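You operate a simulated robot arm through the tools that you are given. There is no shell and no other tool. Be economical: measure what you need, move in short steps, check, and stop when the job is done.

The job below is to be done with a simulated robot arm. You get a single attempt, and the scene is never put back.

## Task
Put roll 59 away in the drawer and slide the orange collar onto its shaft.
Fine: the collar comes from the same drawer; shut it after.

The check looks at the end state, three seconds after you hand in, the way a careful person would. Anything else that was tipped, shoved, dropped, spilled or broken makes it a failure.

## Robot
A 7-joint arm with a two-finger parallel gripper on a trunk, on a base that drives. Base frame: it is fixed to the floor where the robot stands at the start and does not move with it; the origin is under the middle of the robot, x ahead of it, y to its left, z up; the surface under the hand at the start is at about z = 0.84. Lengths are in m, angles in degrees, forces in N, time in s.
With the tool pointing down near the work surface it reaches from about 0.32 to 0.8 m from the robot's upright axis, wherever it stands. Its first joint turns from -166.0 to 166.0 degrees. Places, roughly: black collar [-0.5, 1.25, 1]; black switch [0.8, -0.2, 0.9]; blue knob [0.6, -0.1, 0.9]; brake switch [-0.8, 1, 0.9]; core lever [-0.5, 0.9, 0.9]; green gate [0, 0.6, 0.9]; green lever [0.3, 0.3, 0.9]; grey button [0.8, -0.3, 0.8]; grey knob [0.4, 0.1, 0.9]; inside of the strip table drawer [0.5, 0.2, 0.7]; orange disc [-0.5, 1.25, 1]; orange gate [-0.2, 0.8, 0.9]; orange roll (7x7x3 cm) [0.1, 0.8, 0.9]; orange slide [0.9, -0.1, 0.9]; red lever [0.1, 0.4, 0.9]; red switch [0.9, -0.3, 0.9]. Payload 3.91 kg.
Tool frame: the origin (TCP) lies between the finger pads and is the grasp point; the fingertips stand 0.03 m ahead of it; z points along the fingers, y is the line along which they close. The gripper opens to 0.11 m. The fingers are 0.02 m wide and 0.01 m thick; the gripper's body (0.048 by 0.112 m) begins 0.055 m behind the TCP.
Orientation is that of the tool frame in the base frame, as [roll, pitch, yaw] about the fixed x, y, z axes, in that order (R = Rz(yaw) Ry(pitch) Rx(roll)). With the fingers straight down and closing along the base's y, the tool's x points along the base's -x, its y along +y and its z along -z.

## Interface
- The arm moves only by the tool servo_tool. Its argument "motion" is a list that holds one entry, the list of rows, each a list of 7 numbers: the shift along the tool's x, y, z in units of 25 mm (1.0 is 25 mm), then the turn, a rotation vector about the tool's x, y, z in units of 5 degrees (1.0 is 5 degrees), then the opening, from 0 (shut) to 1 (fully open). In form: [[[tx, ty, tz, wx, wy, wz, jaw], ...]]. A call has 1 to 12 rows; each row shifts and turns the commanded pose from where the row before left it, along the tool's axes as they then stand. A call with a number of a shift or a turn outside -1 to 1 is refused whole. Rows are played at 5 a second. More than 0.05 m and 8.6 degrees between two rows, or a gripper value outside its range, and nothing of the call is played. A pose out of reach is approached as far as the arm can. The call stops where the force on the tool passes 40 N (or 10 N more than at its start, if that is more) or the arm is blocked; 0.2 s more then pass. The fingers move at their own pace (about 0.108 m/s each) and stop on an object; they squeeze with about 40 N. The grip force told is the motor's: it shows also when the fingers shut on nothing. Time passes only in rows, and 0.2 s behind the last, so rows that do not move let the fingers close. It gives the time, the measured TCP pose, the force on the tool (base axes), the opening and the grip force at its end, in the units of the frame above (readings bear some noise), with the torque about the TCP (base axes, N m) and any sound that the robot's microphone picked up, and new pictures: "show" is both (left out), scene, wrist or none.
- Cameras (640 x 400 px; columns grow to the right, rows downward): "scene" is now at [-0.0218, 0.1858, 1.4768]; the picture's right is [0.73, -0.68, 0.00], its down [-0.64, -0.68, -0.36] and it looks along [0.25, 0.26, -0.93] (base axes); focal length 214 px, centre (320, 200). "wrist" rides on the gripper at [0.072, 0.017, -0.103] in the tool frame; the picture's right is [-0.23, 0.97, 0.00], its down [-0.76, -0.18, -0.62] and it looks along [-0.61, -0.14, 0.78] (tool axes); focal length 222 px, centre (320, 200). There is no depth. A picture from a camera that has moved, and an enlarged one, comes with that camera's place and axes in the base frame and with its lens. The place of the scene camera against the robot may be out by one fixed shift of up to 0.018 m in any direction.
- base_move(legs): drives the robot by 1 to 6 legs, each [ahead, left, turn to the left] in m, m and degrees, along the robot's own axes; the way and the turn of a leg run together, so that a leg with both is an arc; at most 1.5 m and 180 degrees a leg. The arm and the cameras ride along, it lands a little off, and it stops where it bumps. It gives what a move gives, and a new picture of the scene camera.
- aim_head(pan, tilt): turns the head with the scene camera to pan (to the left, within 155 degrees either way) and tilt (down, from -29 to 69), counted from straight ahead of the robot. It gives what a move gives, and a new picture of the scene camera.
- close_up(camera, box): a new picture of the part [left, top, right, bottom] of that camera's present view, enlarged. It takes no simulated time.
- finish_job(): hands the job in; it is judged then, once.

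Work in short steps. Places have to be worked out from the pictures, the camera data and where the tool is seen: move nearer, look again, correct. Check each grasp and each placing, and mend what went wrong. You have 120 turns and 260 pictures in all, those below and enlarged ones among them. Open the gripper and draw the arm clear of the work before you hand the job in, unless the task says otherwise; then end with one line.

The tools are called after "Request:" as name(argument=value, ...) on one line, values as JSON. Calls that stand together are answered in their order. servo_tool: Moves the arm, as the interface text tells. Its arguments: {"type":"object","properties":{"motion":{"type":"array"},"show":{"type":"string","enum":["both","scene","wrist","none"]}},"required":["motion"]} The other tools are called the same way: base_move (legs) drives the base; aim_head (pan, tilt) turns the head that bears the scene camera; close_up (camera, box) takes an enlarged picture of a part of a camera's view; finish_job () hands the job in.

At the start:

```text
time: 0.0
ee_pos: [0.4315, 0.2451, 1.093]
orientation: [179.9, -0.1, 179.9]
ft_force: [0.3, -0.6, 0.1]
torque: [0.01, 0.0, 0.01]
finger_gap: 0.1098
finger_force: 0.0
robot x, y, heading: [0.0019, 0.0001, 0.0]
head pan, tilt: [47.0, 68.8]
```

scene: 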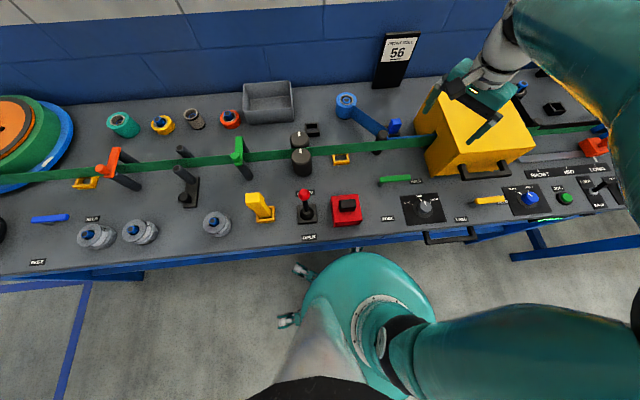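
wrist: 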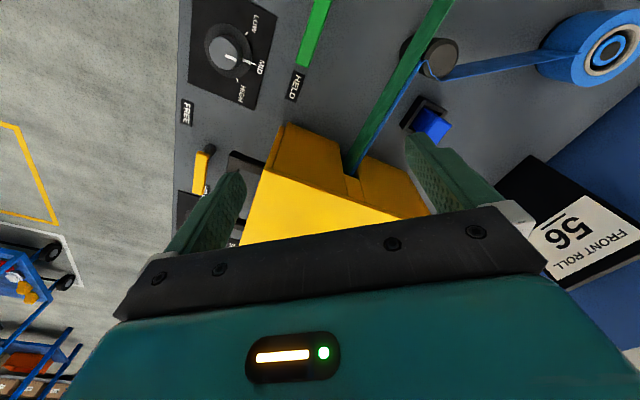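

The scene shows a strip table with several rolls, a stand saying "FRONT ROLL 56" and levers. I enlarge the picture to read labels.

Request:
close_up(camera="scene", box=[0, 80, 320, 280])

Request:
close_up(camera="scene", box=[320, 80, 640, 280])

Request:
close_up(camera="scene", box=[340, 10, 460, 130])

```text
2.00 times, centred on (160, 180) of scene
camera zoom: at [-0.0218, 0.1858, 1.4768], right [0.73, -0.68, 0.0], down [-0.64, -0.68, -0.36], along [0.25, 0.26, -0.93], focal length 429 px, centre (640, 240)
```

zoom: 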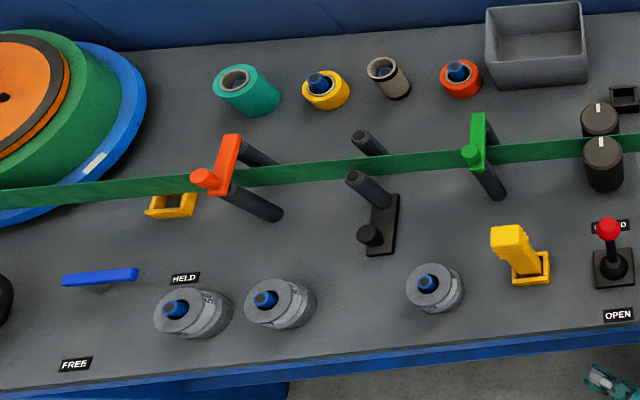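

```text
2.00 times, centred on (480, 180) of scene
camera zoom: at [-0.0218, 0.1858, 1.4768], right [0.73, -0.68, 0.0], down [-0.64, -0.68, -0.36], along [0.25, 0.26, -0.93], focal length 429 px, centre (0, 240)
```

zoom: 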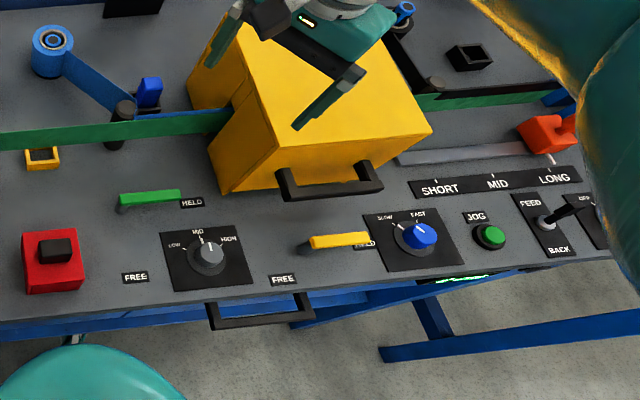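

```text
3.33 times, centred on (400, 70) of scene
camera zoom: at [-0.0218, 0.1858, 1.4768], right [0.73, -0.68, 0.0], down [-0.64, -0.68, -0.36], along [0.25, 0.26, -0.93], focal length 715 px, centre (53, 633)
```

zoom: 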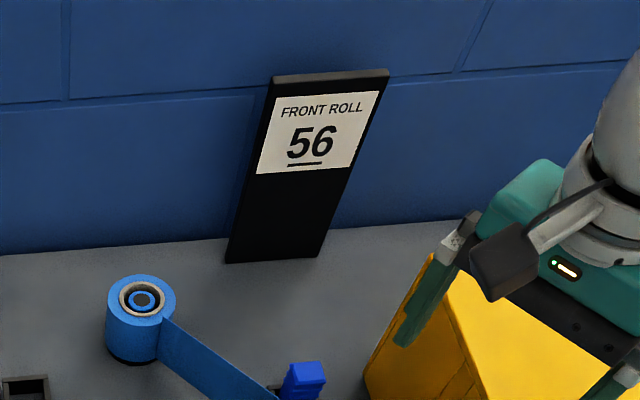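

Request:
close_up(camera="scene", box=[70, 200, 170, 260])

Request:
close_up(camera="scene", box=[180, 200, 280, 260])

Request:
close_up(camera="scene", box=[100, 95, 250, 185])

Request:
aim_head(pan=100, tilt=45)

```text
6.40 times, centred on (120, 230) of scene
camera zoom: at [-0.0218, 0.1858, 1.4768], right [0.73, -0.68, 0.0], down [-0.64, -0.68, -0.36], along [0.25, 0.26, -0.93], focal length 1373 px, centre (1600, 8)
```

zoom: 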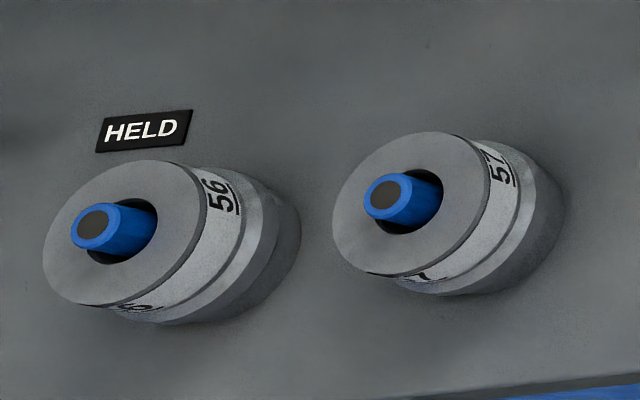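

```text
6.40 times, centred on (230, 230) of scene
camera zoom: at [-0.0218, 0.1858, 1.4768], right [0.73, -0.68, 0.0], down [-0.64, -0.68, -0.36], along [0.25, 0.26, -0.93], focal length 1373 px, centre (896, 8)
```

zoom: 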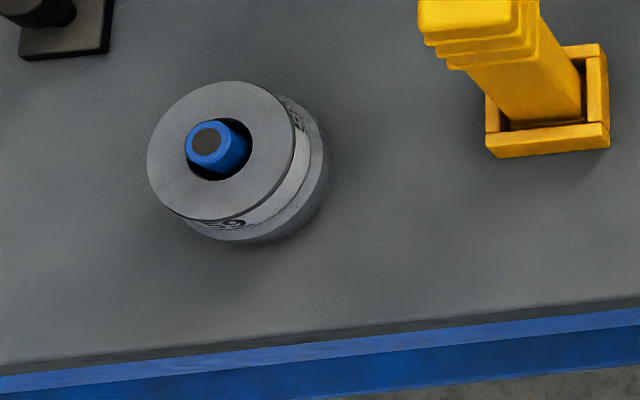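

```text
4.27 times, centred on (175, 140) of scene
camera zoom: at [-0.0218, 0.1858, 1.4768], right [0.73, -0.68, 0.0], down [-0.64, -0.68, -0.36], along [0.25, 0.26, -0.93], focal length 915 px, centre (939, 456)
```

zoom: 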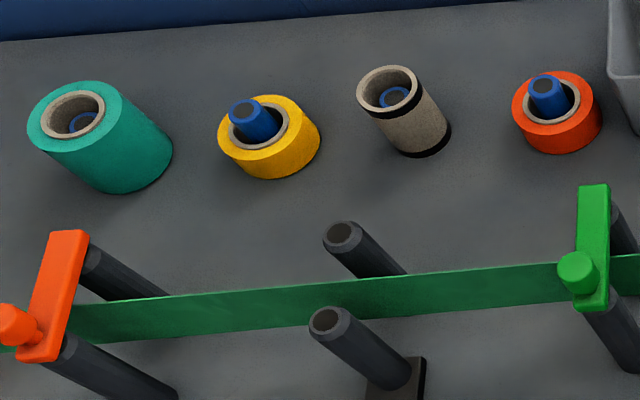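

```text
time: 1.2
ee_pos: [0.4295, 0.2464, 1.0938]
orientation: [180.0, 0.0, -180.0]
ft_force: [-0.3, -0.3, -0.8]
torque: [-0.02, 0.0, -0.03]
finger_gap: 0.11
finger_force: 0.0
robot x, y, heading: [-0.004, -0.0009, -0.1]
head pan, tilt: [100.0, 45.0]
camera scene: at [-0.0741, 0.225, 1.5056], right [0.98, 0.17, 0.0], down [0.12, -0.7, -0.71], along [-0.12, 0.7, -0.71], focal length 214 px, centre (320, 200)
```

scene: 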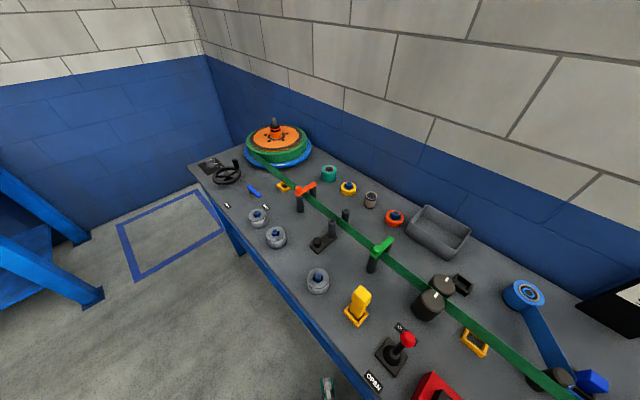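

The grey rolls sit on blue shafts and are numbered 56, 57 and probably 59. The drawer handle is under the table edge, too near the robot, so I check the floor behind before backing off.

Request:
aim_head(pan=-125, tilt=45)

Request:
aim_head(pan=155, tilt=45)

Request:
aim_head(pan=20, tilt=65)

```text
time: 4.4
ee_pos: [0.4309, 0.2459, 1.0933]
orientation: [-179.9, 0.0, 180.0]
ft_force: [-0.7, -0.7, 0.1]
torque: [-0.01, -0.01, 0.0]
finger_gap: 0.11
finger_force: 0.0
robot x, y, heading: [-0.0022, -0.0007, 0.0]
head pan, tilt: [-125.0, 45.0]
camera scene: at [-0.1066, 0.0783, 1.5056], right [-0.82, 0.57, 0.0], down [0.41, 0.58, -0.71], along [-0.41, -0.58, -0.71], focal length 214 px, centre (320, 200)
```

scene: 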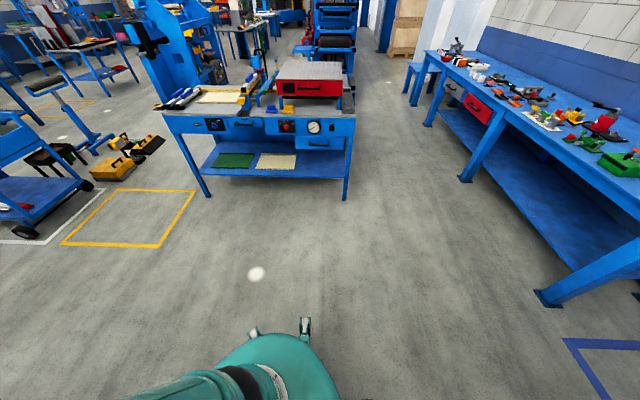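

```text
time: 8.3
ee_pos: [0.4302, 0.2461, 1.0945]
orientation: [-180.0, 0.0, 180.0]
ft_force: [-0.8, 0.3, 0.1]
torque: [0.02, 0.01, 0.01]
finger_gap: 0.1101
finger_force: 0.0
robot x, y, heading: [-0.0005, -0.0009, -0.3]
head pan, tilt: [154.7, 45.0]
camera scene: at [-0.1335, 0.1797, 1.5056], right [0.43, 0.9, 0.0], down [0.64, -0.3, -0.71], along [-0.64, 0.3, -0.71], focal length 214 px, centre (320, 200)
```

scene: 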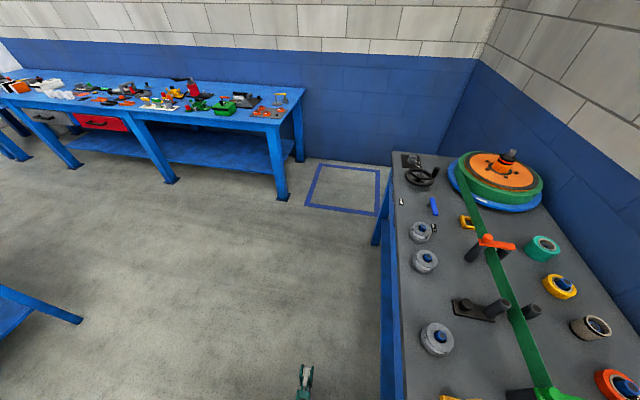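

```text
time: 10.5
ee_pos: [0.4309, 0.2467, 1.0944]
orientation: [-180.0, 0.0, -179.9]
ft_force: [-0.5, 0.0, -0.8]
torque: [-0.01, -0.03, 0.02]
finger_gap: 0.1102
finger_force: 0.1
robot x, y, heading: [0.0, -0.0025, -0.1]
head pan, tilt: [20.0, 65.0]
camera scene: at [-0.003, 0.1657, 1.4806], right [0.34, -0.94, 0.0], down [-0.85, -0.31, -0.42], along [0.4, 0.14, -0.91], focal length 214 px, centre (320, 200)
```

scene: 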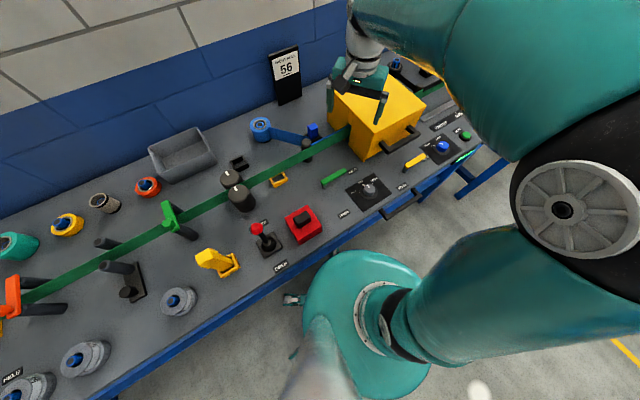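

The floor behind is free. I back off about 0.24 m along the table normal and turn to face the table.

Request:
base_move(legs=[[-0.145, -0.19, 0], [0, 0, 53]])

Request:
aim_head(pan=-15, tilt=55)

```text
time: 19.4
ee_pos: [-0.0834, 0.3014, 1.0931]
orientation: [179.9, 0.0, -127.2]
ft_force: [0.0, 0.5, 0.0]
torque: [0.0, 0.01, 0.02]
finger_gap: 0.1099
finger_force: 0.0
robot x, y, heading: [-0.1496, -0.1925, 52.9]
head pan, tilt: [20.0, 65.0]
camera scene: at [-0.2908, -0.0983, 1.4806], right [0.96, -0.29, 0.0], down [-0.27, -0.87, -0.42], along [0.12, 0.4, -0.91], focal length 214 px, centre (320, 200)
```

scene: 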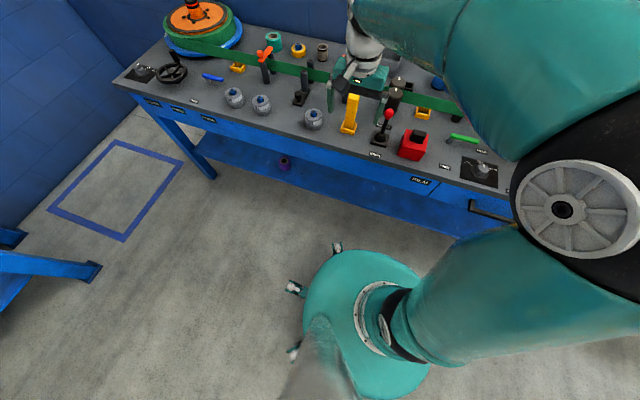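

```text
time: 20.4
ee_pos: [-0.0831, 0.3019, 1.0945]
orientation: [180.0, 0.1, -127.2]
ft_force: [-0.4, -0.1, -0.9]
torque: [0.02, 0.02, 0.01]
finger_gap: 0.1098
finger_force: 0.0
robot x, y, heading: [-0.1494, -0.192, 52.9]
head pan, tilt: [-15.0, 55.0]
camera scene: at [-0.2518, -0.112, 1.4922], right [0.61, -0.79, 0.0], down [-0.65, -0.5, -0.57], along [0.45, 0.35, -0.82], focal length 214 px, centre (320, 200)
```

scene: 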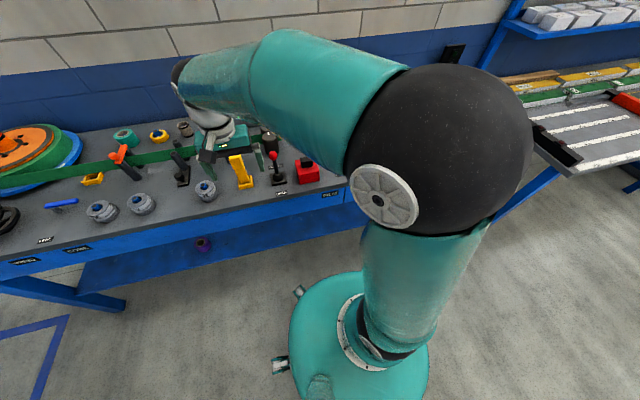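

Labels are on the table's front edge. I enlarge them from this and other views to read them.

Request:
close_up(camera="scene", box=[0, 170, 160, 270])

Request:
close_up(camera="scene", box=[180, 140, 380, 265])

Request:
aim_head(pan=25, tilt=40)

```text
4.00 times, centred on (80, 220) of scene
camera zoom: at [-0.2518, -0.112, 1.4922], right [0.61, -0.79, 0.0], down [-0.65, -0.5, -0.57], along [0.45, 0.35, -0.82], focal length 858 px, centre (1280, 120)
```

zoom: 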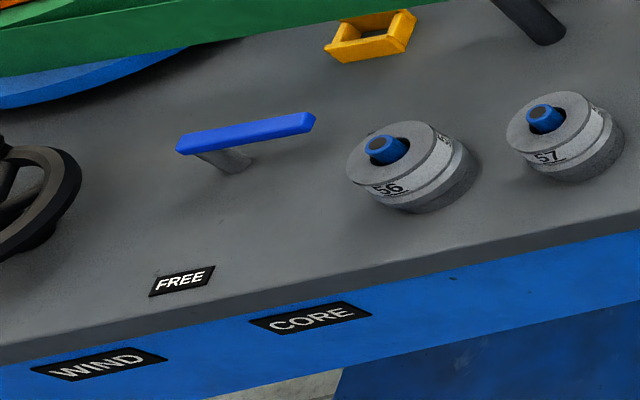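

```text
3.20 times, centred on (280, 202) of scene
camera zoom: at [-0.2518, -0.112, 1.4922], right [0.61, -0.79, 0.0], down [-0.65, -0.5, -0.57], along [0.45, 0.35, -0.82], focal length 686 px, centre (448, 192)
```

zoom: 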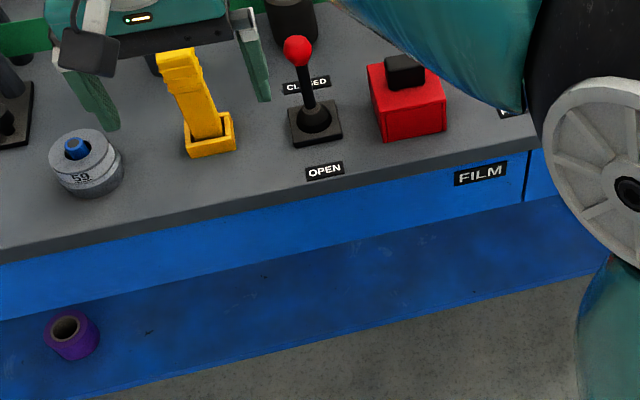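

```text
time: 21.5
ee_pos: [-0.0826, 0.3, 1.0939]
orientation: [-180.0, 0.0, -127.1]
ft_force: [0.2, -0.6, 0.1]
torque: [0.01, 0.0, 0.0]
finger_gap: 0.1101
finger_force: 0.1
robot x, y, heading: [-0.1476, -0.1909, 52.8]
head pan, tilt: [25.0, 40.0]
camera scene: at [-0.2908, -0.0733, 1.5129], right [0.98, -0.21, 0.0], down [-0.14, -0.63, -0.77], along [0.16, 0.75, -0.64], focal length 214 px, centre (320, 200)
```

scene: 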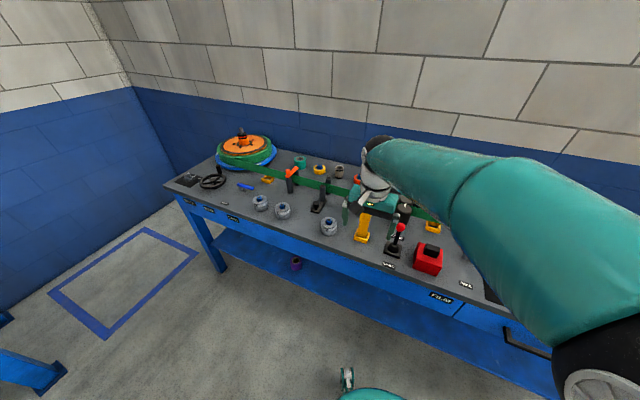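

Roll 59 (third grey one) is confirmed on its blue shaft. I now swing the arm along the table to view the drawer handle, estimated near (0.40, -0.01, 0.77).

Request:
servo_tool(motion=[[[1, -1, 0, 0, 0, 0, 1], [1, -1, 0, 0, 0, 0, 1], [0.6, -1, 0, 0, 0, 0, 1], [0, -1, 0, 0, 0, 0, 1], [0, -1, 0, 0, 0, 0, 1], [0, -1, 0, 0, 0, 0, 1], [0, -1, 0, 0, 0, 0, 1], [0, -1, 0, 0, 0, 0, 1], [0, -1, 0, 0, 0, 0, 1], [0, -1, 0, 0, 0, 0, 1], [0, -1, 0, 0, 0, 0, 1], [0, -1, 0, 0, 0, 0, 1]]], show="none")

Request:
servo_tool(motion=[[[0, -1, 0, 0, 0, 0, 1], [0, -1, 0, 0, 0, 0, 1], [0, -1, 0, 0, 0, 0, 1], [0, -1, 0, 0, 0, 0, 1], [0, -1, 0, 0, 0, 0, 1], [0, -1, 0, 0, 0, 0, 1], [0, -1, 0, 0, 0, 0, 1], [0, -1, 0, 0, 0, 0, 1], [0, -1, 0, 0, 0, 0, 1], [0, -1, 0.5, 0, 0, 0, 1], [0, -1, 0.5, 0, 0, 0, 1]]], show="both")

```text
time: 24.1
ee_pos: [0.1156, 0.0675, 1.0955]
orientation: [-180.0, -0.1, -127.3]
ft_force: [0.1, 0.4, -0.4]
torque: [-0.01, 0.02, 0.01]
finger_gap: 0.1101
finger_force: 0.0
robot x, y, heading: [-0.152, -0.1925, 52.9]
head pan, tilt: [25.0, 40.0]
```

```text
time: 26.5
ee_pos: [0.3345, -0.1018, 1.0695]
orientation: [179.9, 0.0, -127.1]
ft_force: [-0.5, 0.4, -0.1]
torque: [-0.01, -0.03, 0.01]
finger_gap: 0.1099
finger_force: 0.1
robot x, y, heading: [-0.1484, -0.1929, 53.0]
head pan, tilt: [25.0, 40.0]
camera scene: at [-0.2916, -0.0731, 1.5128], right [0.98, -0.21, 0.0], down [-0.13, -0.63, -0.77], along [0.16, 0.75, -0.64], focal length 214 px, centre (320, 200)
camera wrist: at [0.2766, -0.1476, 1.1731], right [-0.64, 0.77, 0.0], down [0.6, 0.5, 0.62], along [0.48, 0.4, -0.78], focal length 222 px, centre (320, 200)
```

scene: 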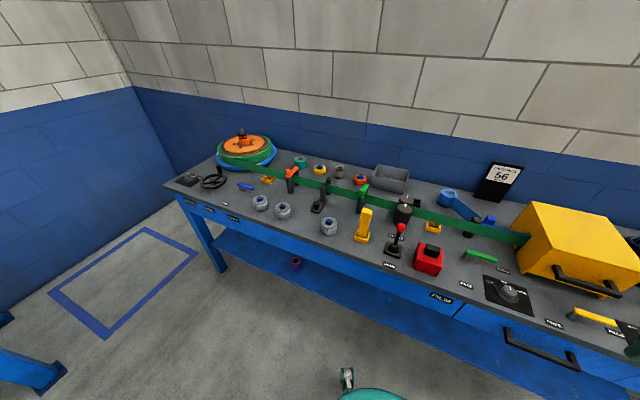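
wrist: 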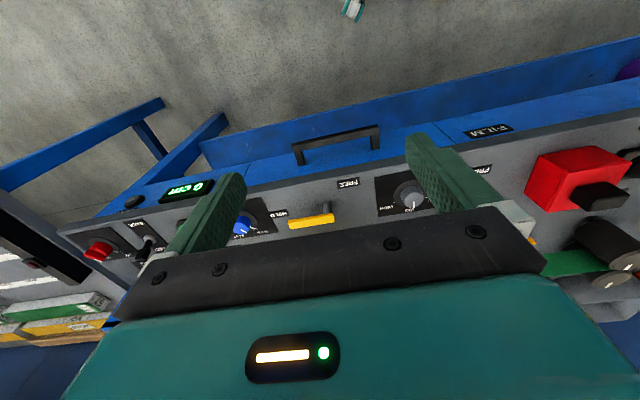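

Both cameras see the handle. I enlarge both to triangulate it.

Request:
close_up(camera="scene", box=[440, 280, 600, 380])

Request:
close_up(camera="wrist", box=[250, 90, 410, 190])

Request:
aim_head(pan=-5, tilt=55)

```text
4.00 times, centred on (520, 330) of scene
camera zoom: at [-0.2916, -0.0731, 1.5128], right [0.98, -0.21, 0.0], down [-0.13, -0.63, -0.77], along [0.16, 0.75, -0.64], focal length 858 px, centre (-480, -320)
```

zoom: 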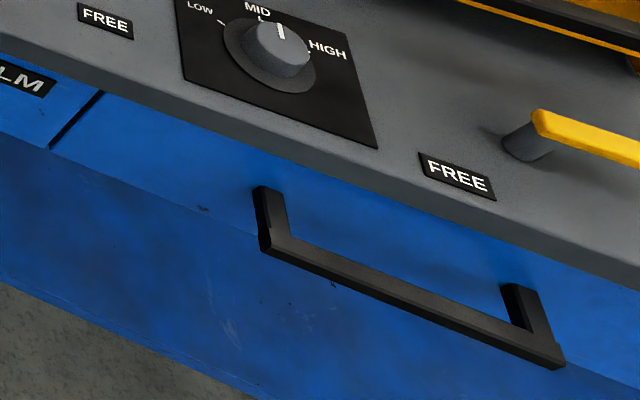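

```text
4.00 times, centred on (330, 140) of wrist
camera zoom: at [0.2766, -0.1476, 1.1731], right [-0.64, 0.77, 0.0], down [0.6, 0.5, 0.62], along [0.48, 0.4, -0.78], focal length 888 px, centre (280, 440)
```

zoom: 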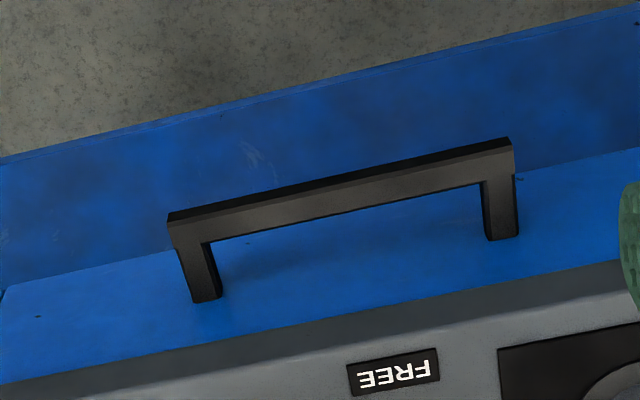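

```text
time: 27.5
ee_pos: [0.3346, -0.1016, 1.0701]
orientation: [-180.0, -0.1, -127.1]
ft_force: [-0.7, 0.2, 0.6]
torque: [-0.01, 0.03, -0.01]
finger_gap: 0.11
finger_force: 0.1
robot x, y, heading: [-0.1467, -0.1914, 53.0]
head pan, tilt: [-5.0, 55.0]
camera scene: at [-0.2603, -0.1029, 1.4922], right [0.74, -0.67, 0.0], down [-0.55, -0.61, -0.57], along [0.38, 0.43, -0.82], focal length 214 px, centre (320, 200)
```

scene: 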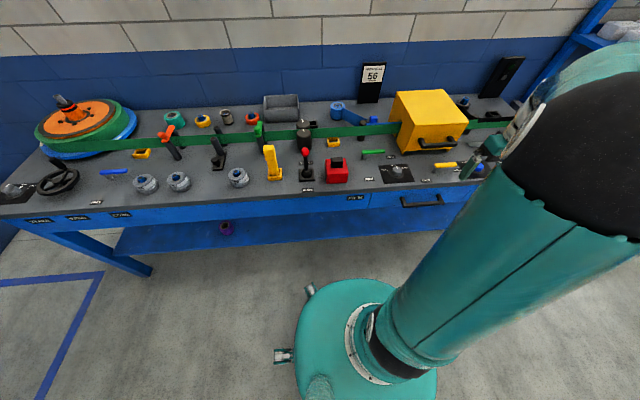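

The bar runs about from (0.325, 0.03) to (0.446, -0.07) at z≈0.775, about 35 mm in front of the table edge. I turn the tool so its jaws close across the bar, with a 20° tilt to keep the body off the table.

Request:
servo_tool(motion=[[[0, 0, 0, 0, 0, -1, 1], [0, 0, 0, 0, 0, -1, 1], [0, 0, 0, 0, 0, -1, 1], [0, 0, 0, 0, 0, -1, 1], [0, 0, 0, 0, 0, -1, 1], [0, 0, 0, 0, 0, -1, 1], [0, 0, 0, 0, 0, -1, 1], [0, 0, 0, 0, 0, -1, 1], [0, 0, 0, 0, 0, -1, 1], [0, 0, 0, 0, 0, -1, 1], [0, 0, 0, 0, 0, -1, 1], [0, 0, 0, 0, 0, -1, 1]]], show="none")

Request:
servo_tool(motion=[[[0, 0, 0, 0, 0, -1, 1], [0, 0, 0, 0, 0, -1, 1], [0, 0, 0, 0, 0, -1, 1], [0, 0, 0, 0, 0, -1, 1], [0, 0, 0, 0, 0, -1, 1], [0, 0, 0, 0, 0, -0.8, 1], [0, 0, 0, 1, 0, 0, 1], [0, 0, 0, 1, 0, 0, 1], [0, 0, 0, 1, 0, 0, 1], [0, 0, 0, 1, 0, 0, 1]]], show="wrist")

```text
time: 30.1
ee_pos: [0.3362, -0.1004, 1.0703]
orientation: [-179.9, 0.0, -67.2]
ft_force: [-0.4, -0.3, 0.2]
torque: [0.02, 0.03, 0.0]
finger_gap: 0.1098
finger_force: 0.1
robot x, y, heading: [-0.146, -0.1931, 53.1]
head pan, tilt: [-5.0, 55.0]
```

```text
time: 32.3
ee_pos: [0.336, -0.0993, 1.0691]
orientation: [-159.9, 0.0, -38.2]
ft_force: [0.1, -0.1, -0.3]
torque: [-0.03, 0.01, 0.01]
finger_gap: 0.1096
finger_force: 0.0
robot x, y, heading: [-0.1482, -0.1916, 52.8]
head pan, tilt: [-5.0, 55.0]
camera wrist: at [0.3613, -0.1834, 1.1607], right [-0.74, -0.58, -0.33], down [-0.63, 0.43, 0.65], along [-0.23, 0.69, -0.69], focal length 222 px, centre (320, 200)
```

wrist: 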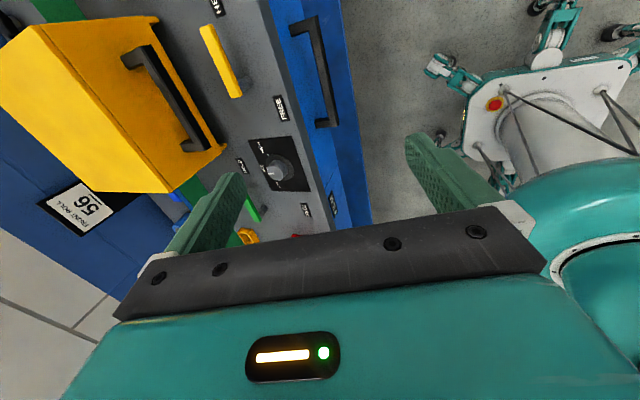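

The second view agrees: bar centre ≈ (0.392, -0.020, 0.777). I tilt to 25°, narrow the jaws to ~33 mm and come to 8 cm short of the bar.

Request:
servo_tool(motion=[[[0, 0, 0, 1, 0, 0, 0.3], [0, 0.7, 1, 0, 0, 0, 0.3], [0, 0.7, 1, 0, 0, 0, 0.3], [-0.2, 0, 1, 0, 0, 0, 0.3], [0, 0, 1, 0, 0, 0, 0.3], [0, 0, 1, 0, 0, 0, 0.3], [0, 0, 1, 0, 0, 0, 0.3], [0, 0, 1, 0, 0, 0, 0.3], [0, 0, 1, 0, 0, 0, 0.3], [0, 0, 1, 0, 0, 0, 0.3]]], show="both")

```text
time: 34.5
ee_pos: [0.3704, -0.0448, 0.8499]
orientation: [-155.1, -0.1, -38.2]
ft_force: [0.0, -0.1, -0.3]
torque: [0.02, -0.04, -0.03]
finger_gap: 0.0329
finger_force: 0.0
robot x, y, heading: [-0.1514, -0.1909, 52.8]
head pan, tilt: [-5.0, 55.0]
camera scene: at [-0.2609, -0.103, 1.4922], right [0.74, -0.67, 0.0], down [-0.55, -0.61, -0.57], along [0.38, 0.43, -0.82], focal length 214 px, centre (320, 200)
camera wrist: at [0.3898, -0.1354, 0.937], right [-0.72, -0.55, -0.41], down [-0.66, 0.39, 0.64], along [-0.19, 0.74, -0.65], focal length 222 px, centre (320, 200)
```

scene: 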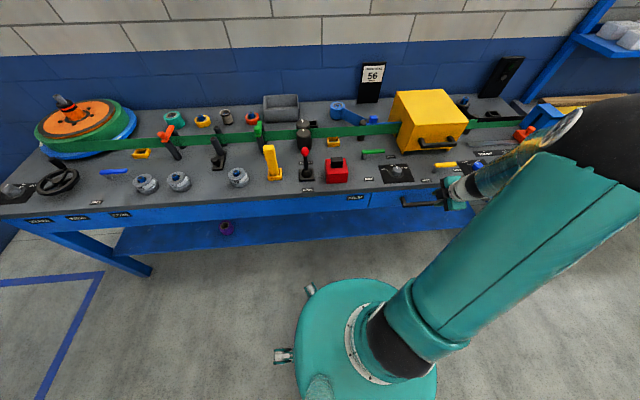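
wrist: 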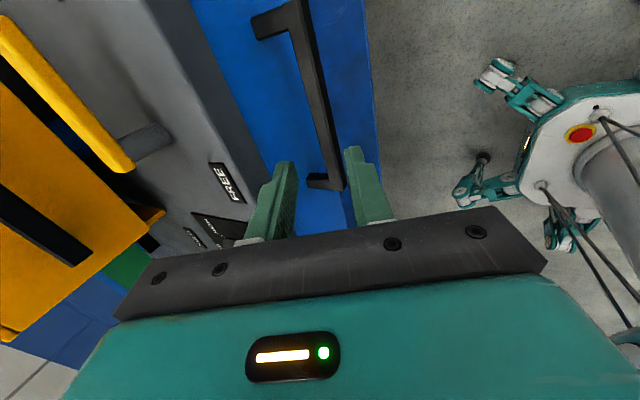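

I enlarge the wrist view for a finer fix on the bar height.

Request:
close_up(camera="wrist", box=[230, 110, 390, 210])

Request:
close_up(camera="scene", box=[380, 160, 480, 222])

```text
4.00 times, centred on (310, 160) of wrist
camera zoom: at [0.3898, -0.1354, 0.937], right [-0.72, -0.55, -0.41], down [-0.66, 0.39, 0.64], along [-0.19, 0.74, -0.65], focal length 888 px, centre (360, 360)
```

zoom: 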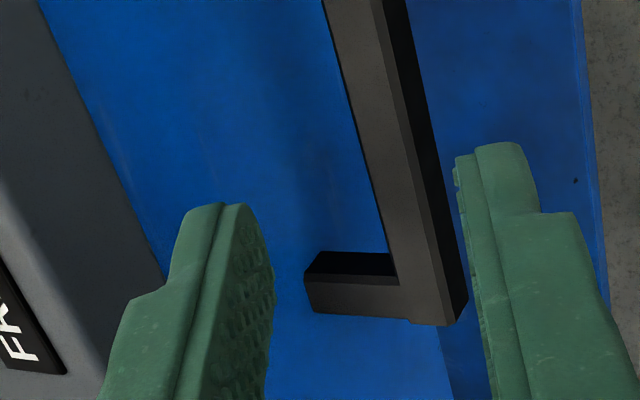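

```text
6.40 times, centred on (430, 191) of scene
camera zoom: at [-0.2609, -0.103, 1.4922], right [0.74, -0.67, 0.0], down [-0.55, -0.61, -0.57], along [0.38, 0.43, -0.82], focal length 1373 px, centre (-384, 258)
```

zoom: 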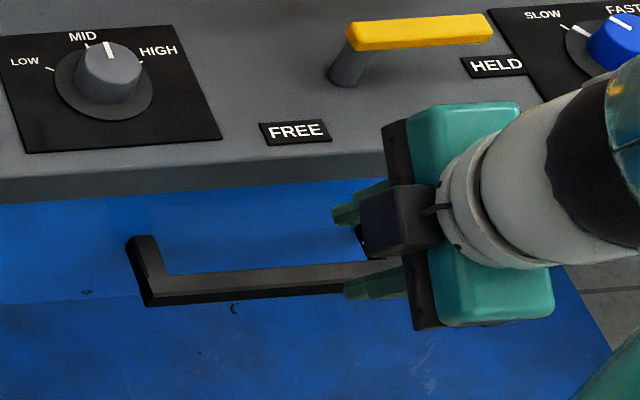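

Two wrist views agree that the bar's top is at z≈0.75, n≈0.24, under the overhang. I tilt to 45° so the body clears the table edge and come in line with the bar, 6 cm short.

Request:
servo_tool(motion=[[[0, 0.4, 0, 1, 0, 0, 0.3], [0, 0.4, 0, 1, 0, 0, 0.3], [0, 0.4, 0, 1, 0, 0, 0.3], [0, 0.3, 0.3, 1, 0, 0, 0.3], [0, 0.14, 1, 0, 0, 0, 0.3], [0, 0, 0.17, 0, 0, 0, 0.3]]], show="wrist")

Request:
close_up(camera="scene", box=[380, 160, 480, 222])

Request:
close_up(camera="wrist", box=[230, 110, 390, 210])

```text
time: 35.9
ee_pos: [0.3643, -0.0553, 0.8001]
orientation: [-135.0, 0.1, -38.3]
ft_force: [0.3, -0.8, 0.3]
torque: [-0.01, 0.0, 0.0]
finger_gap: 0.0329
finger_force: 0.0
robot x, y, heading: [-0.1491, -0.1907, 52.6]
head pan, tilt: [-5.0, 55.0]
camera wrist: at [0.3688, -0.1647, 0.8623], right [-0.6, -0.4, -0.69], down [-0.79, 0.22, 0.57], along [-0.07, 0.89, -0.45], focal length 222 px, centre (320, 200)
```

wrist: 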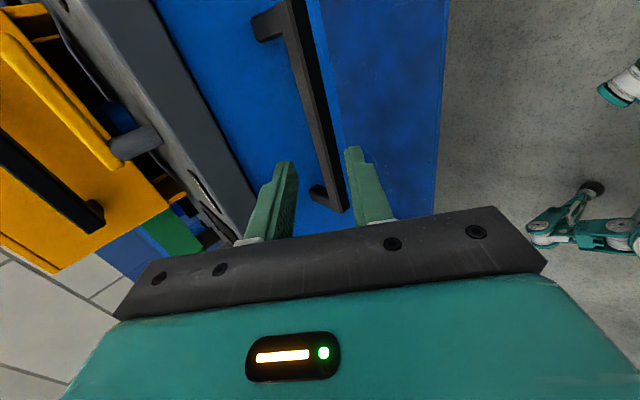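

```text
6.40 times, centred on (430, 191) of scene
camera zoom: at [-0.2604, -0.1033, 1.4922], right [0.74, -0.67, 0.0], down [-0.55, -0.61, -0.57], along [0.38, 0.43, -0.82], focal length 1373 px, centre (-384, 258)
```

zoom: 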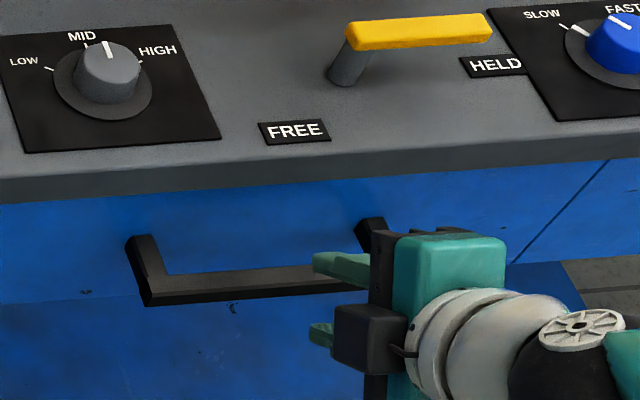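

```text
4.00 times, centred on (310, 160) of wrist
camera zoom: at [0.3688, -0.1647, 0.8623], right [-0.6, -0.4, -0.69], down [-0.79, 0.22, 0.57], along [-0.07, 0.89, -0.45], focal length 888 px, centre (360, 360)
```

zoom: 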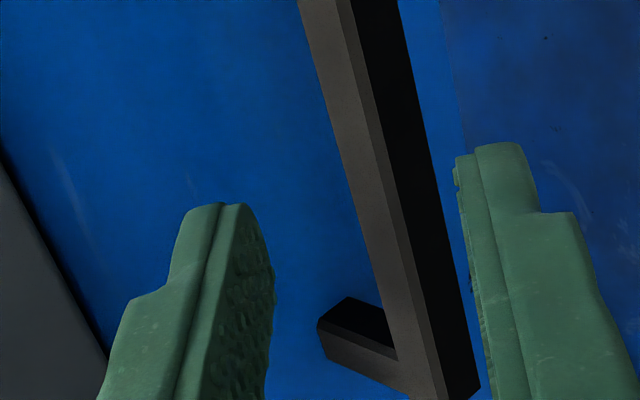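

The jaws straddle the bar's line, with the bar about 5 mm toward the outer finger. I shift by 5 mm, and advance about 6 cm.

Request:
servo_tool(motion=[[[0, 0.22, 0, 0, 0, 0, 0.36], [0, 0, 0.6, 0, 0, 0, 0.36], [0, 0, 0.6, 0, 0, 0, 0.36], [0, 0, 0.6, 0, 0, 0, 0.36], [0, 0, 0.4, 0, 0, 0, 0.36]]], show="none")

Request:
close_up(camera="wrist", box=[230, 110, 390, 210])

Request:
close_up(camera="scene", box=[380, 160, 480, 222])

```text
time: 37.1
ee_pos: [0.3875, -0.0249, 0.758]
orientation: [-135.0, 0.0, -38.2]
ft_force: [0.5, 0.2, 0.4]
torque: [-0.02, 0.04, 0.01]
finger_gap: 0.0397
finger_force: 0.0
robot x, y, heading: [-0.1446, -0.1927, 52.7]
head pan, tilt: [-5.0, 55.0]
```

```text
4.00 times, centred on (310, 160) of wrist
camera zoom: at [0.3919, -0.1353, 0.8194], right [-0.6, -0.4, -0.69], down [-0.79, 0.22, 0.57], along [-0.07, 0.89, -0.45], focal length 888 px, centre (360, 360)
```

zoom: 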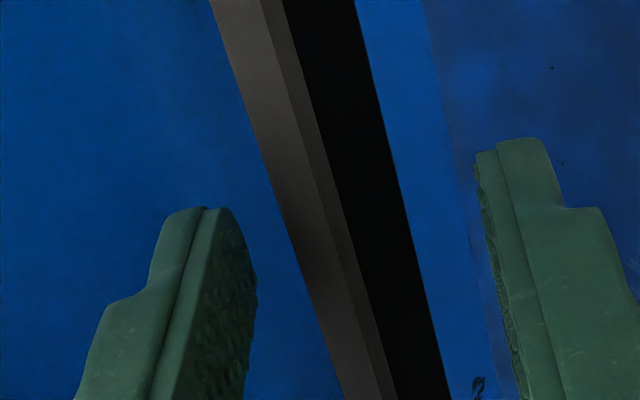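

```text
6.40 times, centred on (430, 191) of scene
camera zoom: at [-0.2604, -0.103, 1.4922], right [0.74, -0.67, 0.0], down [-0.55, -0.61, -0.57], along [0.38, 0.43, -0.82], focal length 1373 px, centre (-384, 258)
```

zoom: 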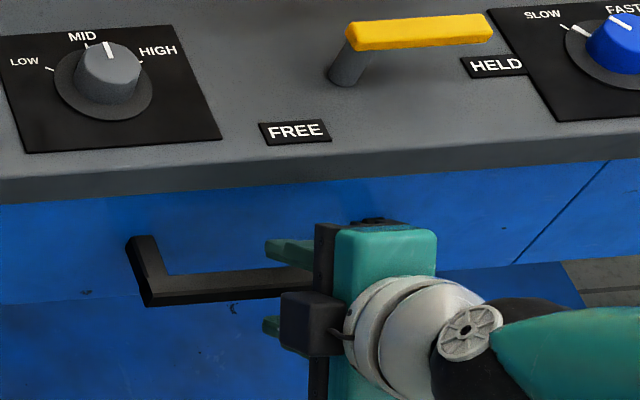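

The bar is centred between the fingers, about 2 cm ahead of the TCP. I advance 1.2 cm more and close.

Request:
servo_tool(motion=[[[0, 0, 0.5, 0, 0, 0, 0.36], [0, 0, 0, 0, 0, 0, 0.0], [0, 0, 0, 0, 0, 0, 0.0], [0, 0, 0, 0, 0, 0, 0.0]]], show="wrist")

```text
time: 38.1
ee_pos: [0.3941, -0.0171, 0.7489]
orientation: [-134.9, 0.0, -38.2]
ft_force: [-3.6, 2.5, 15.6]
torque: [-0.3, -0.72, 0.76]
finger_gap: 0.0223
finger_force: 45.3
robot x, y, heading: [-0.1462, -0.1916, 53.1]
head pan, tilt: [-5.0, 55.0]
camera wrist: at [0.3977, -0.1282, 0.8115], right [-0.6, -0.4, -0.69], down [-0.8, 0.22, 0.56], along [-0.07, 0.89, -0.45], focal length 222 px, centre (320, 200)
```

wrist: 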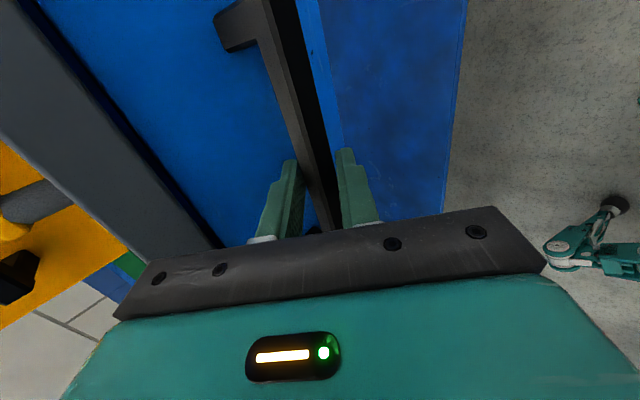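

The bar is gripped (gap 22 mm). I pull straight out along the table normal in small steps.

Request:
servo_tool(motion=[[[0, 0.4, -0.4, 0, 0, 0, 0], [0, 0.5, -0.5, 0, 0, 0, 0], [0, 0.566, -0.566, 0, 0, 0, 0], [0, 0.566, -0.566, 0, 0, 0, 0], [0, 0.566, -0.566, 0, 0, 0, 0]]], show="scene")

```text
time: 39.3
ee_pos: [0.3366, -0.0946, 0.7507]
orientation: [-135.4, 0.1, -38.6]
ft_force: [19.2, -14.4, -20.7]
torque: [-1.08, -1.09, -0.19]
finger_gap: 0.0225
finger_force: 44.8
robot x, y, heading: [-0.1486, -0.1948, 52.9]
head pan, tilt: [-5.0, 55.0]
camera scene: at [-0.259, -0.1026, 1.4923], right [0.74, -0.67, 0.0], down [-0.55, -0.61, -0.57], along [0.38, 0.43, -0.82], focal length 214 px, centre (320, 200)
```

scene: 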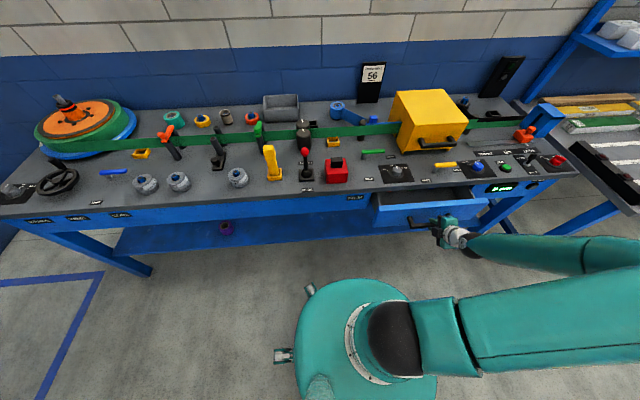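

The drawer is sliding (10 cm open), with some side force since the true normal is about 53.4°. I correct for that and pull on about 12 cm.

Request:
servo_tool(motion=[[[0.13, 0.45, -0.35, 0, 0, 0, 0], [0.03, 0.566, -0.566, 0, 0, 0, 0], [0.02, 0.566, -0.566, 0, 0, 0, 0], [0.02, 0.566, -0.566, 0, 0, 0, 0], [0.02, 0.566, -0.566, 0, 0, 0, 0], [0.02, 0.566, -0.566, 0, 0, 0, 0]]], show="scene")

Request:
close_up(camera="scene", box=[350, 160, 520, 266])

```text
time: 40.3
ee_pos: [0.2985, -0.1448, 0.7505]
orientation: [-134.6, -0.1, -37.9]
ft_force: [-0.8, 2.7, 8.1]
torque: [0.1, -0.15, 1.12]
finger_gap: 0.0221
finger_force: 45.1
robot x, y, heading: [-0.1431, -0.1899, 52.7]
head pan, tilt: [-5.0, 55.0]
stopped in row 4: the force on the tool passed its limit at 45 N (the readings are from after the stop); the commanded pose is now the measured one
camera scene: at [-0.2601, -0.1024, 1.4922], right [0.74, -0.67, 0.0], down [-0.55, -0.61, -0.57], along [0.38, 0.43, -0.82], focal length 214 px, centre (320, 200)
```

scene: 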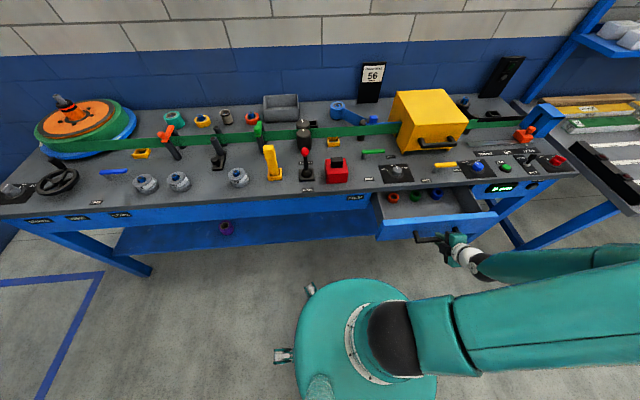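

```text
3.76 times, centred on (435, 213) of scene
camera zoom: at [-0.2601, -0.1024, 1.4922], right [0.74, -0.67, 0.0], down [-0.55, -0.61, -0.57], along [0.38, 0.43, -0.82], focal length 807 px, centre (-113, 151)
```

zoom: 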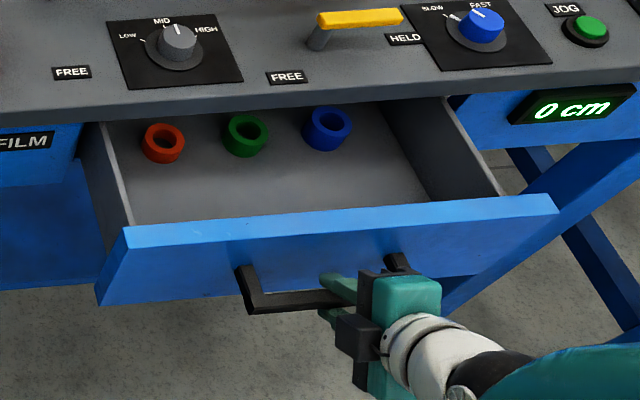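

The drawer is open 16 cm and shows orange, green and blue collars near the table edge. I test whether it opens further.

Request:
servo_tool(motion=[[[0.02, 0.4, -0.4, 0, 0, 0, 0], [0.02, 0.5, -0.5, 0, 0, 0, 0], [0.02, 0.5, -0.5, 0, 0, 0, 0], [0.02, 0.5, -0.5, 0, 0, 0, 0]]], show="scene")

```text
time: 41.3
ee_pos: [0.257, -0.1989, 0.7504]
orientation: [-134.5, -0.1, -37.9]
ft_force: [-3.2, 1.9, 31.8]
torque: [-0.14, -0.83, 0.54]
finger_gap: 0.0223
finger_force: 45.5
robot x, y, heading: [-0.1495, -0.1888, 53.0]
head pan, tilt: [-5.0, 55.0]
camera scene: at [-0.2607, -0.1027, 1.4922], right [0.74, -0.67, 0.0], down [-0.55, -0.61, -0.57], along [0.38, 0.43, -0.82], focal length 214 px, centre (320, 200)
```

scene: 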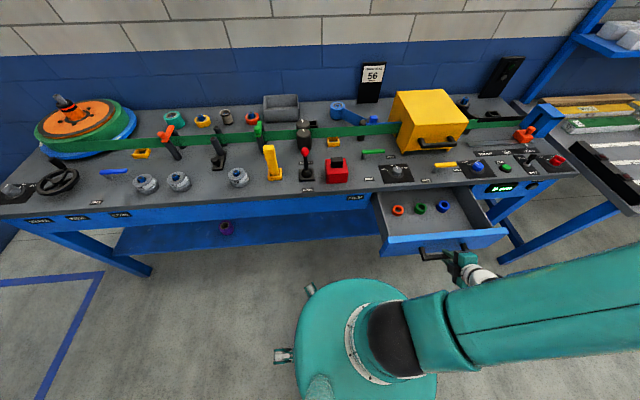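

It opens further (about 23 cm). The orange collar is still only ~3 cm outside the table edge, so I pull 4 cm more for hand clearance.

Request:
servo_tool(motion=[[[0.0, 0.3, -0.5, 0, 0, 0, 0], [0.02, 0.4, -0.4, 0, 0, 0, 0], [0.02, 0.4, -0.4, 0, 0, 0, 0]]], show="none")

Request:
close_up(camera="scene", box=[350, 160, 520, 266])

```text
time: 42.0
ee_pos: [0.238, -0.2242, 0.7507]
orientation: [-135.1, 0.2, -37.9]
ft_force: [8.6, 1.4, -15.8]
torque: [-0.75, -0.94, 0.56]
finger_gap: 0.0224
finger_force: 45.2
robot x, y, heading: [-0.1459, -0.1925, 52.9]
head pan, tilt: [-5.0, 55.0]
stopped in row 3: the force on the tool passed its limit at 74 N (the readings are from after the stop); the commanded pose is now the measured one
```

```text
3.76 times, centred on (435, 213) of scene
camera zoom: at [-0.26, -0.1029, 1.4922], right [0.74, -0.67, 0.0], down [-0.55, -0.61, -0.57], along [0.38, 0.43, -0.82], focal length 807 px, centre (-113, 151)
```

zoom: 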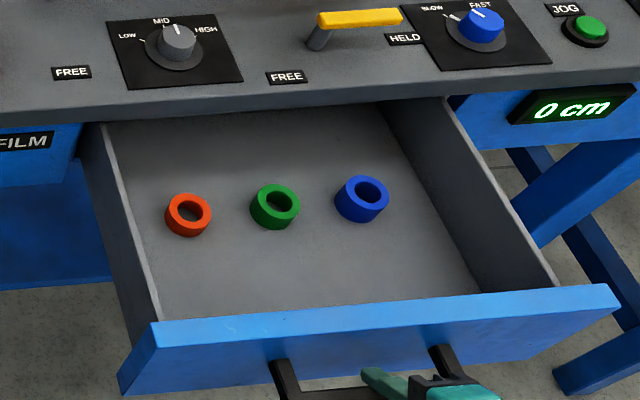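

The drawer is at its stop, fully open, with collars upright in the open. I release the bar, back off along the fingers and rise.

Request:
servo_tool(motion=[[[0, 0, 0, 0, 0, 0, 0.36], [0, 0, 0, 0, 0, 0, 0.36], [0, 0, -0.6, 0, 0, 0, 0.36], [0, 0, -0.8, 0, 0, 0, 0.36], [0, 0, -1, 0, 0, 0, 0.36], [0, -0.7, -0.7, 0, 0, 0, 0.36], [0, -0.7, -0.7, -1, 0, 0, 0.36], [0, -0.6, -0.8, -1, 0, 0, 0.36], [0, -0.6, -0.8, -1, 0, 0, 0.36], [0, -0.5, -0.9, -1, 0, 0, 0.36]]], show="both")

```text
time: 44.1
ee_pos: [0.2091, -0.2575, 0.9198]
orientation: [-155.1, 0.2, -38.0]
ft_force: [-0.5, -0.3, -0.5]
torque: [0.0, 0.03, 0.0]
finger_gap: 0.0396
finger_force: 0.1
robot x, y, heading: [-0.1491, -0.1909, 52.8]
head pan, tilt: [-5.0, 55.0]
camera scene: at [-0.2599, -0.1033, 1.4923], right [0.74, -0.67, 0.0], down [-0.55, -0.61, -0.57], along [0.38, 0.43, -0.82], focal length 214 px, centre (320, 200)
camera wrist: at [0.2304, -0.3482, 1.0074], right [-0.72, -0.56, -0.41], down [-0.66, 0.39, 0.64], along [-0.2, 0.74, -0.65], focal length 222 px, centre (320, 200)
```

scene: 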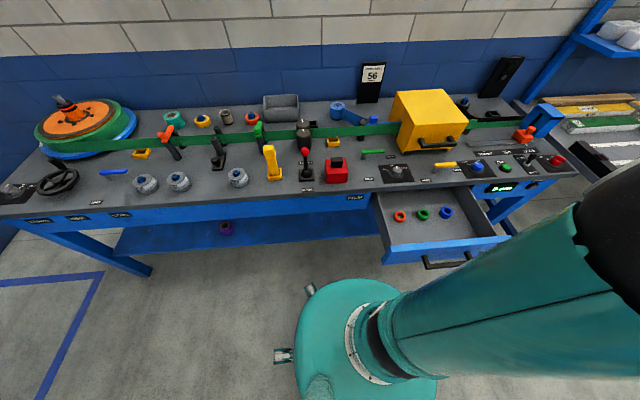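
wrist: 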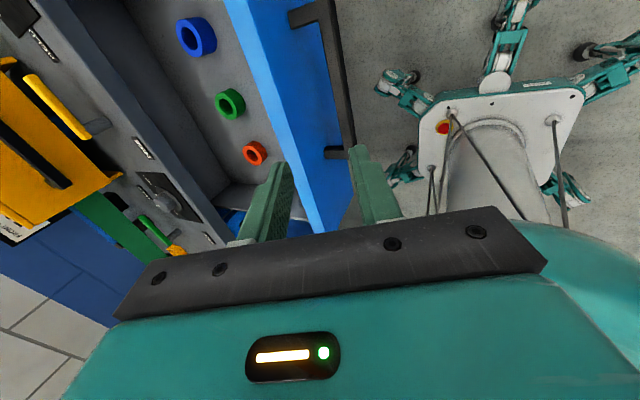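

Triangulated: orange collar ≈ (0.299, 0.017, 0.71), green (0.377, -0.038), blue (0.456, -0.095). Now I level the tool, turn it back and rise before going to roll 59.

Request:
servo_tool(motion=[[[0, 0, -1, -1, 0, 0, 0.8], [0, 0, -1, -1, 0, 0, 0.8], [0, 0, -1, -1, 0, 0, 0.8], [0, 0, -1, -1, 0, 0, 0.8], [0, 0, -1, -1, 0, 0, 0.8], [0, -1, -1, 0, 0, 1, 0.8], [0, -1, 0, 0, 0, 1, 0.8], [0, -1, 0, 0, 0, 1, 0.8], [0, -1, 0, 0, 0, 1, 0.8], [0, -1, 0, 0, 0, 1, 0.8], [0, -1, 0, 0, 0, 1, 0.8], [0, 0, 0, 0, 0, 1, 0.8]]], show="none")

Request:
servo_tool(motion=[[[0, 0, 0, 0, 0, 1, 0.8], [0, 0, 0, 0, 0, 1, 0.8], [0, 0, 0, 0, 0, 1, 0.8], [0, 0, 0, 0, 0, 1, 0.8], [0, 0, 0, 0, 0, 1, 0.8], [0, 0, 0, 0, 0, 1, 0.8], [0, 0, 0, 0, 0, 1, 0.8], [0, 0, 0, 0, 0, 1, 0.8], [0, 0, 0, 0, 0, 1, 0.8], [0, 0, 0, 0, 0, 1, 0.8], [0, 0, 0, 0, 0, 1, 0.8]]], show="wrist")

```text
time: 46.8
ee_pos: [0.3064, -0.1883, 1.0654]
orientation: [-175.4, 1.7, -72.7]
ft_force: [0.3, -0.6, -0.1]
torque: [0.01, 0.01, 0.01]
finger_gap: 0.0885
finger_force: 0.0
out of reach, approached as far as the arm can: row 3, 4
robot x, y, heading: [-0.1496, -0.1915, 52.9]
head pan, tilt: [-5.0, 55.0]
```

```text
time: 49.1
ee_pos: [0.3053, -0.188, 1.0648]
orientation: [-178.8, 4.7, -127.8]
ft_force: [-0.2, -0.8, 0.8]
torque: [0.01, 0.01, -0.03]
finger_gap: 0.0878
finger_force: 0.1
robot x, y, heading: [-0.1516, -0.1922, 53.2]
head pan, tilt: [-5.0, 55.0]
camera wrist: at [0.2401, -0.2396, 1.1621], right [-0.63, 0.78, 0.0], down [0.56, 0.46, 0.69], along [0.53, 0.43, -0.73], focal length 222 px, centre (320, 200)
```

wrist: 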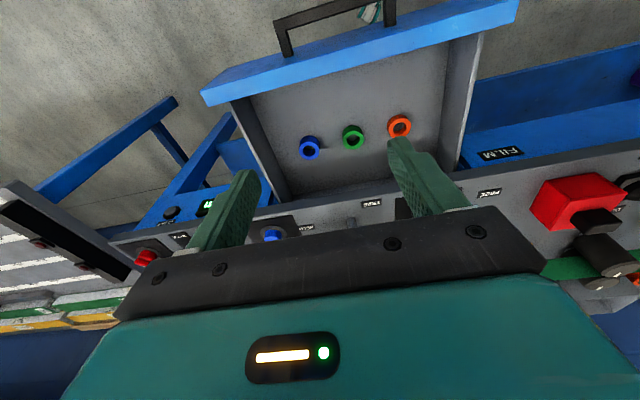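

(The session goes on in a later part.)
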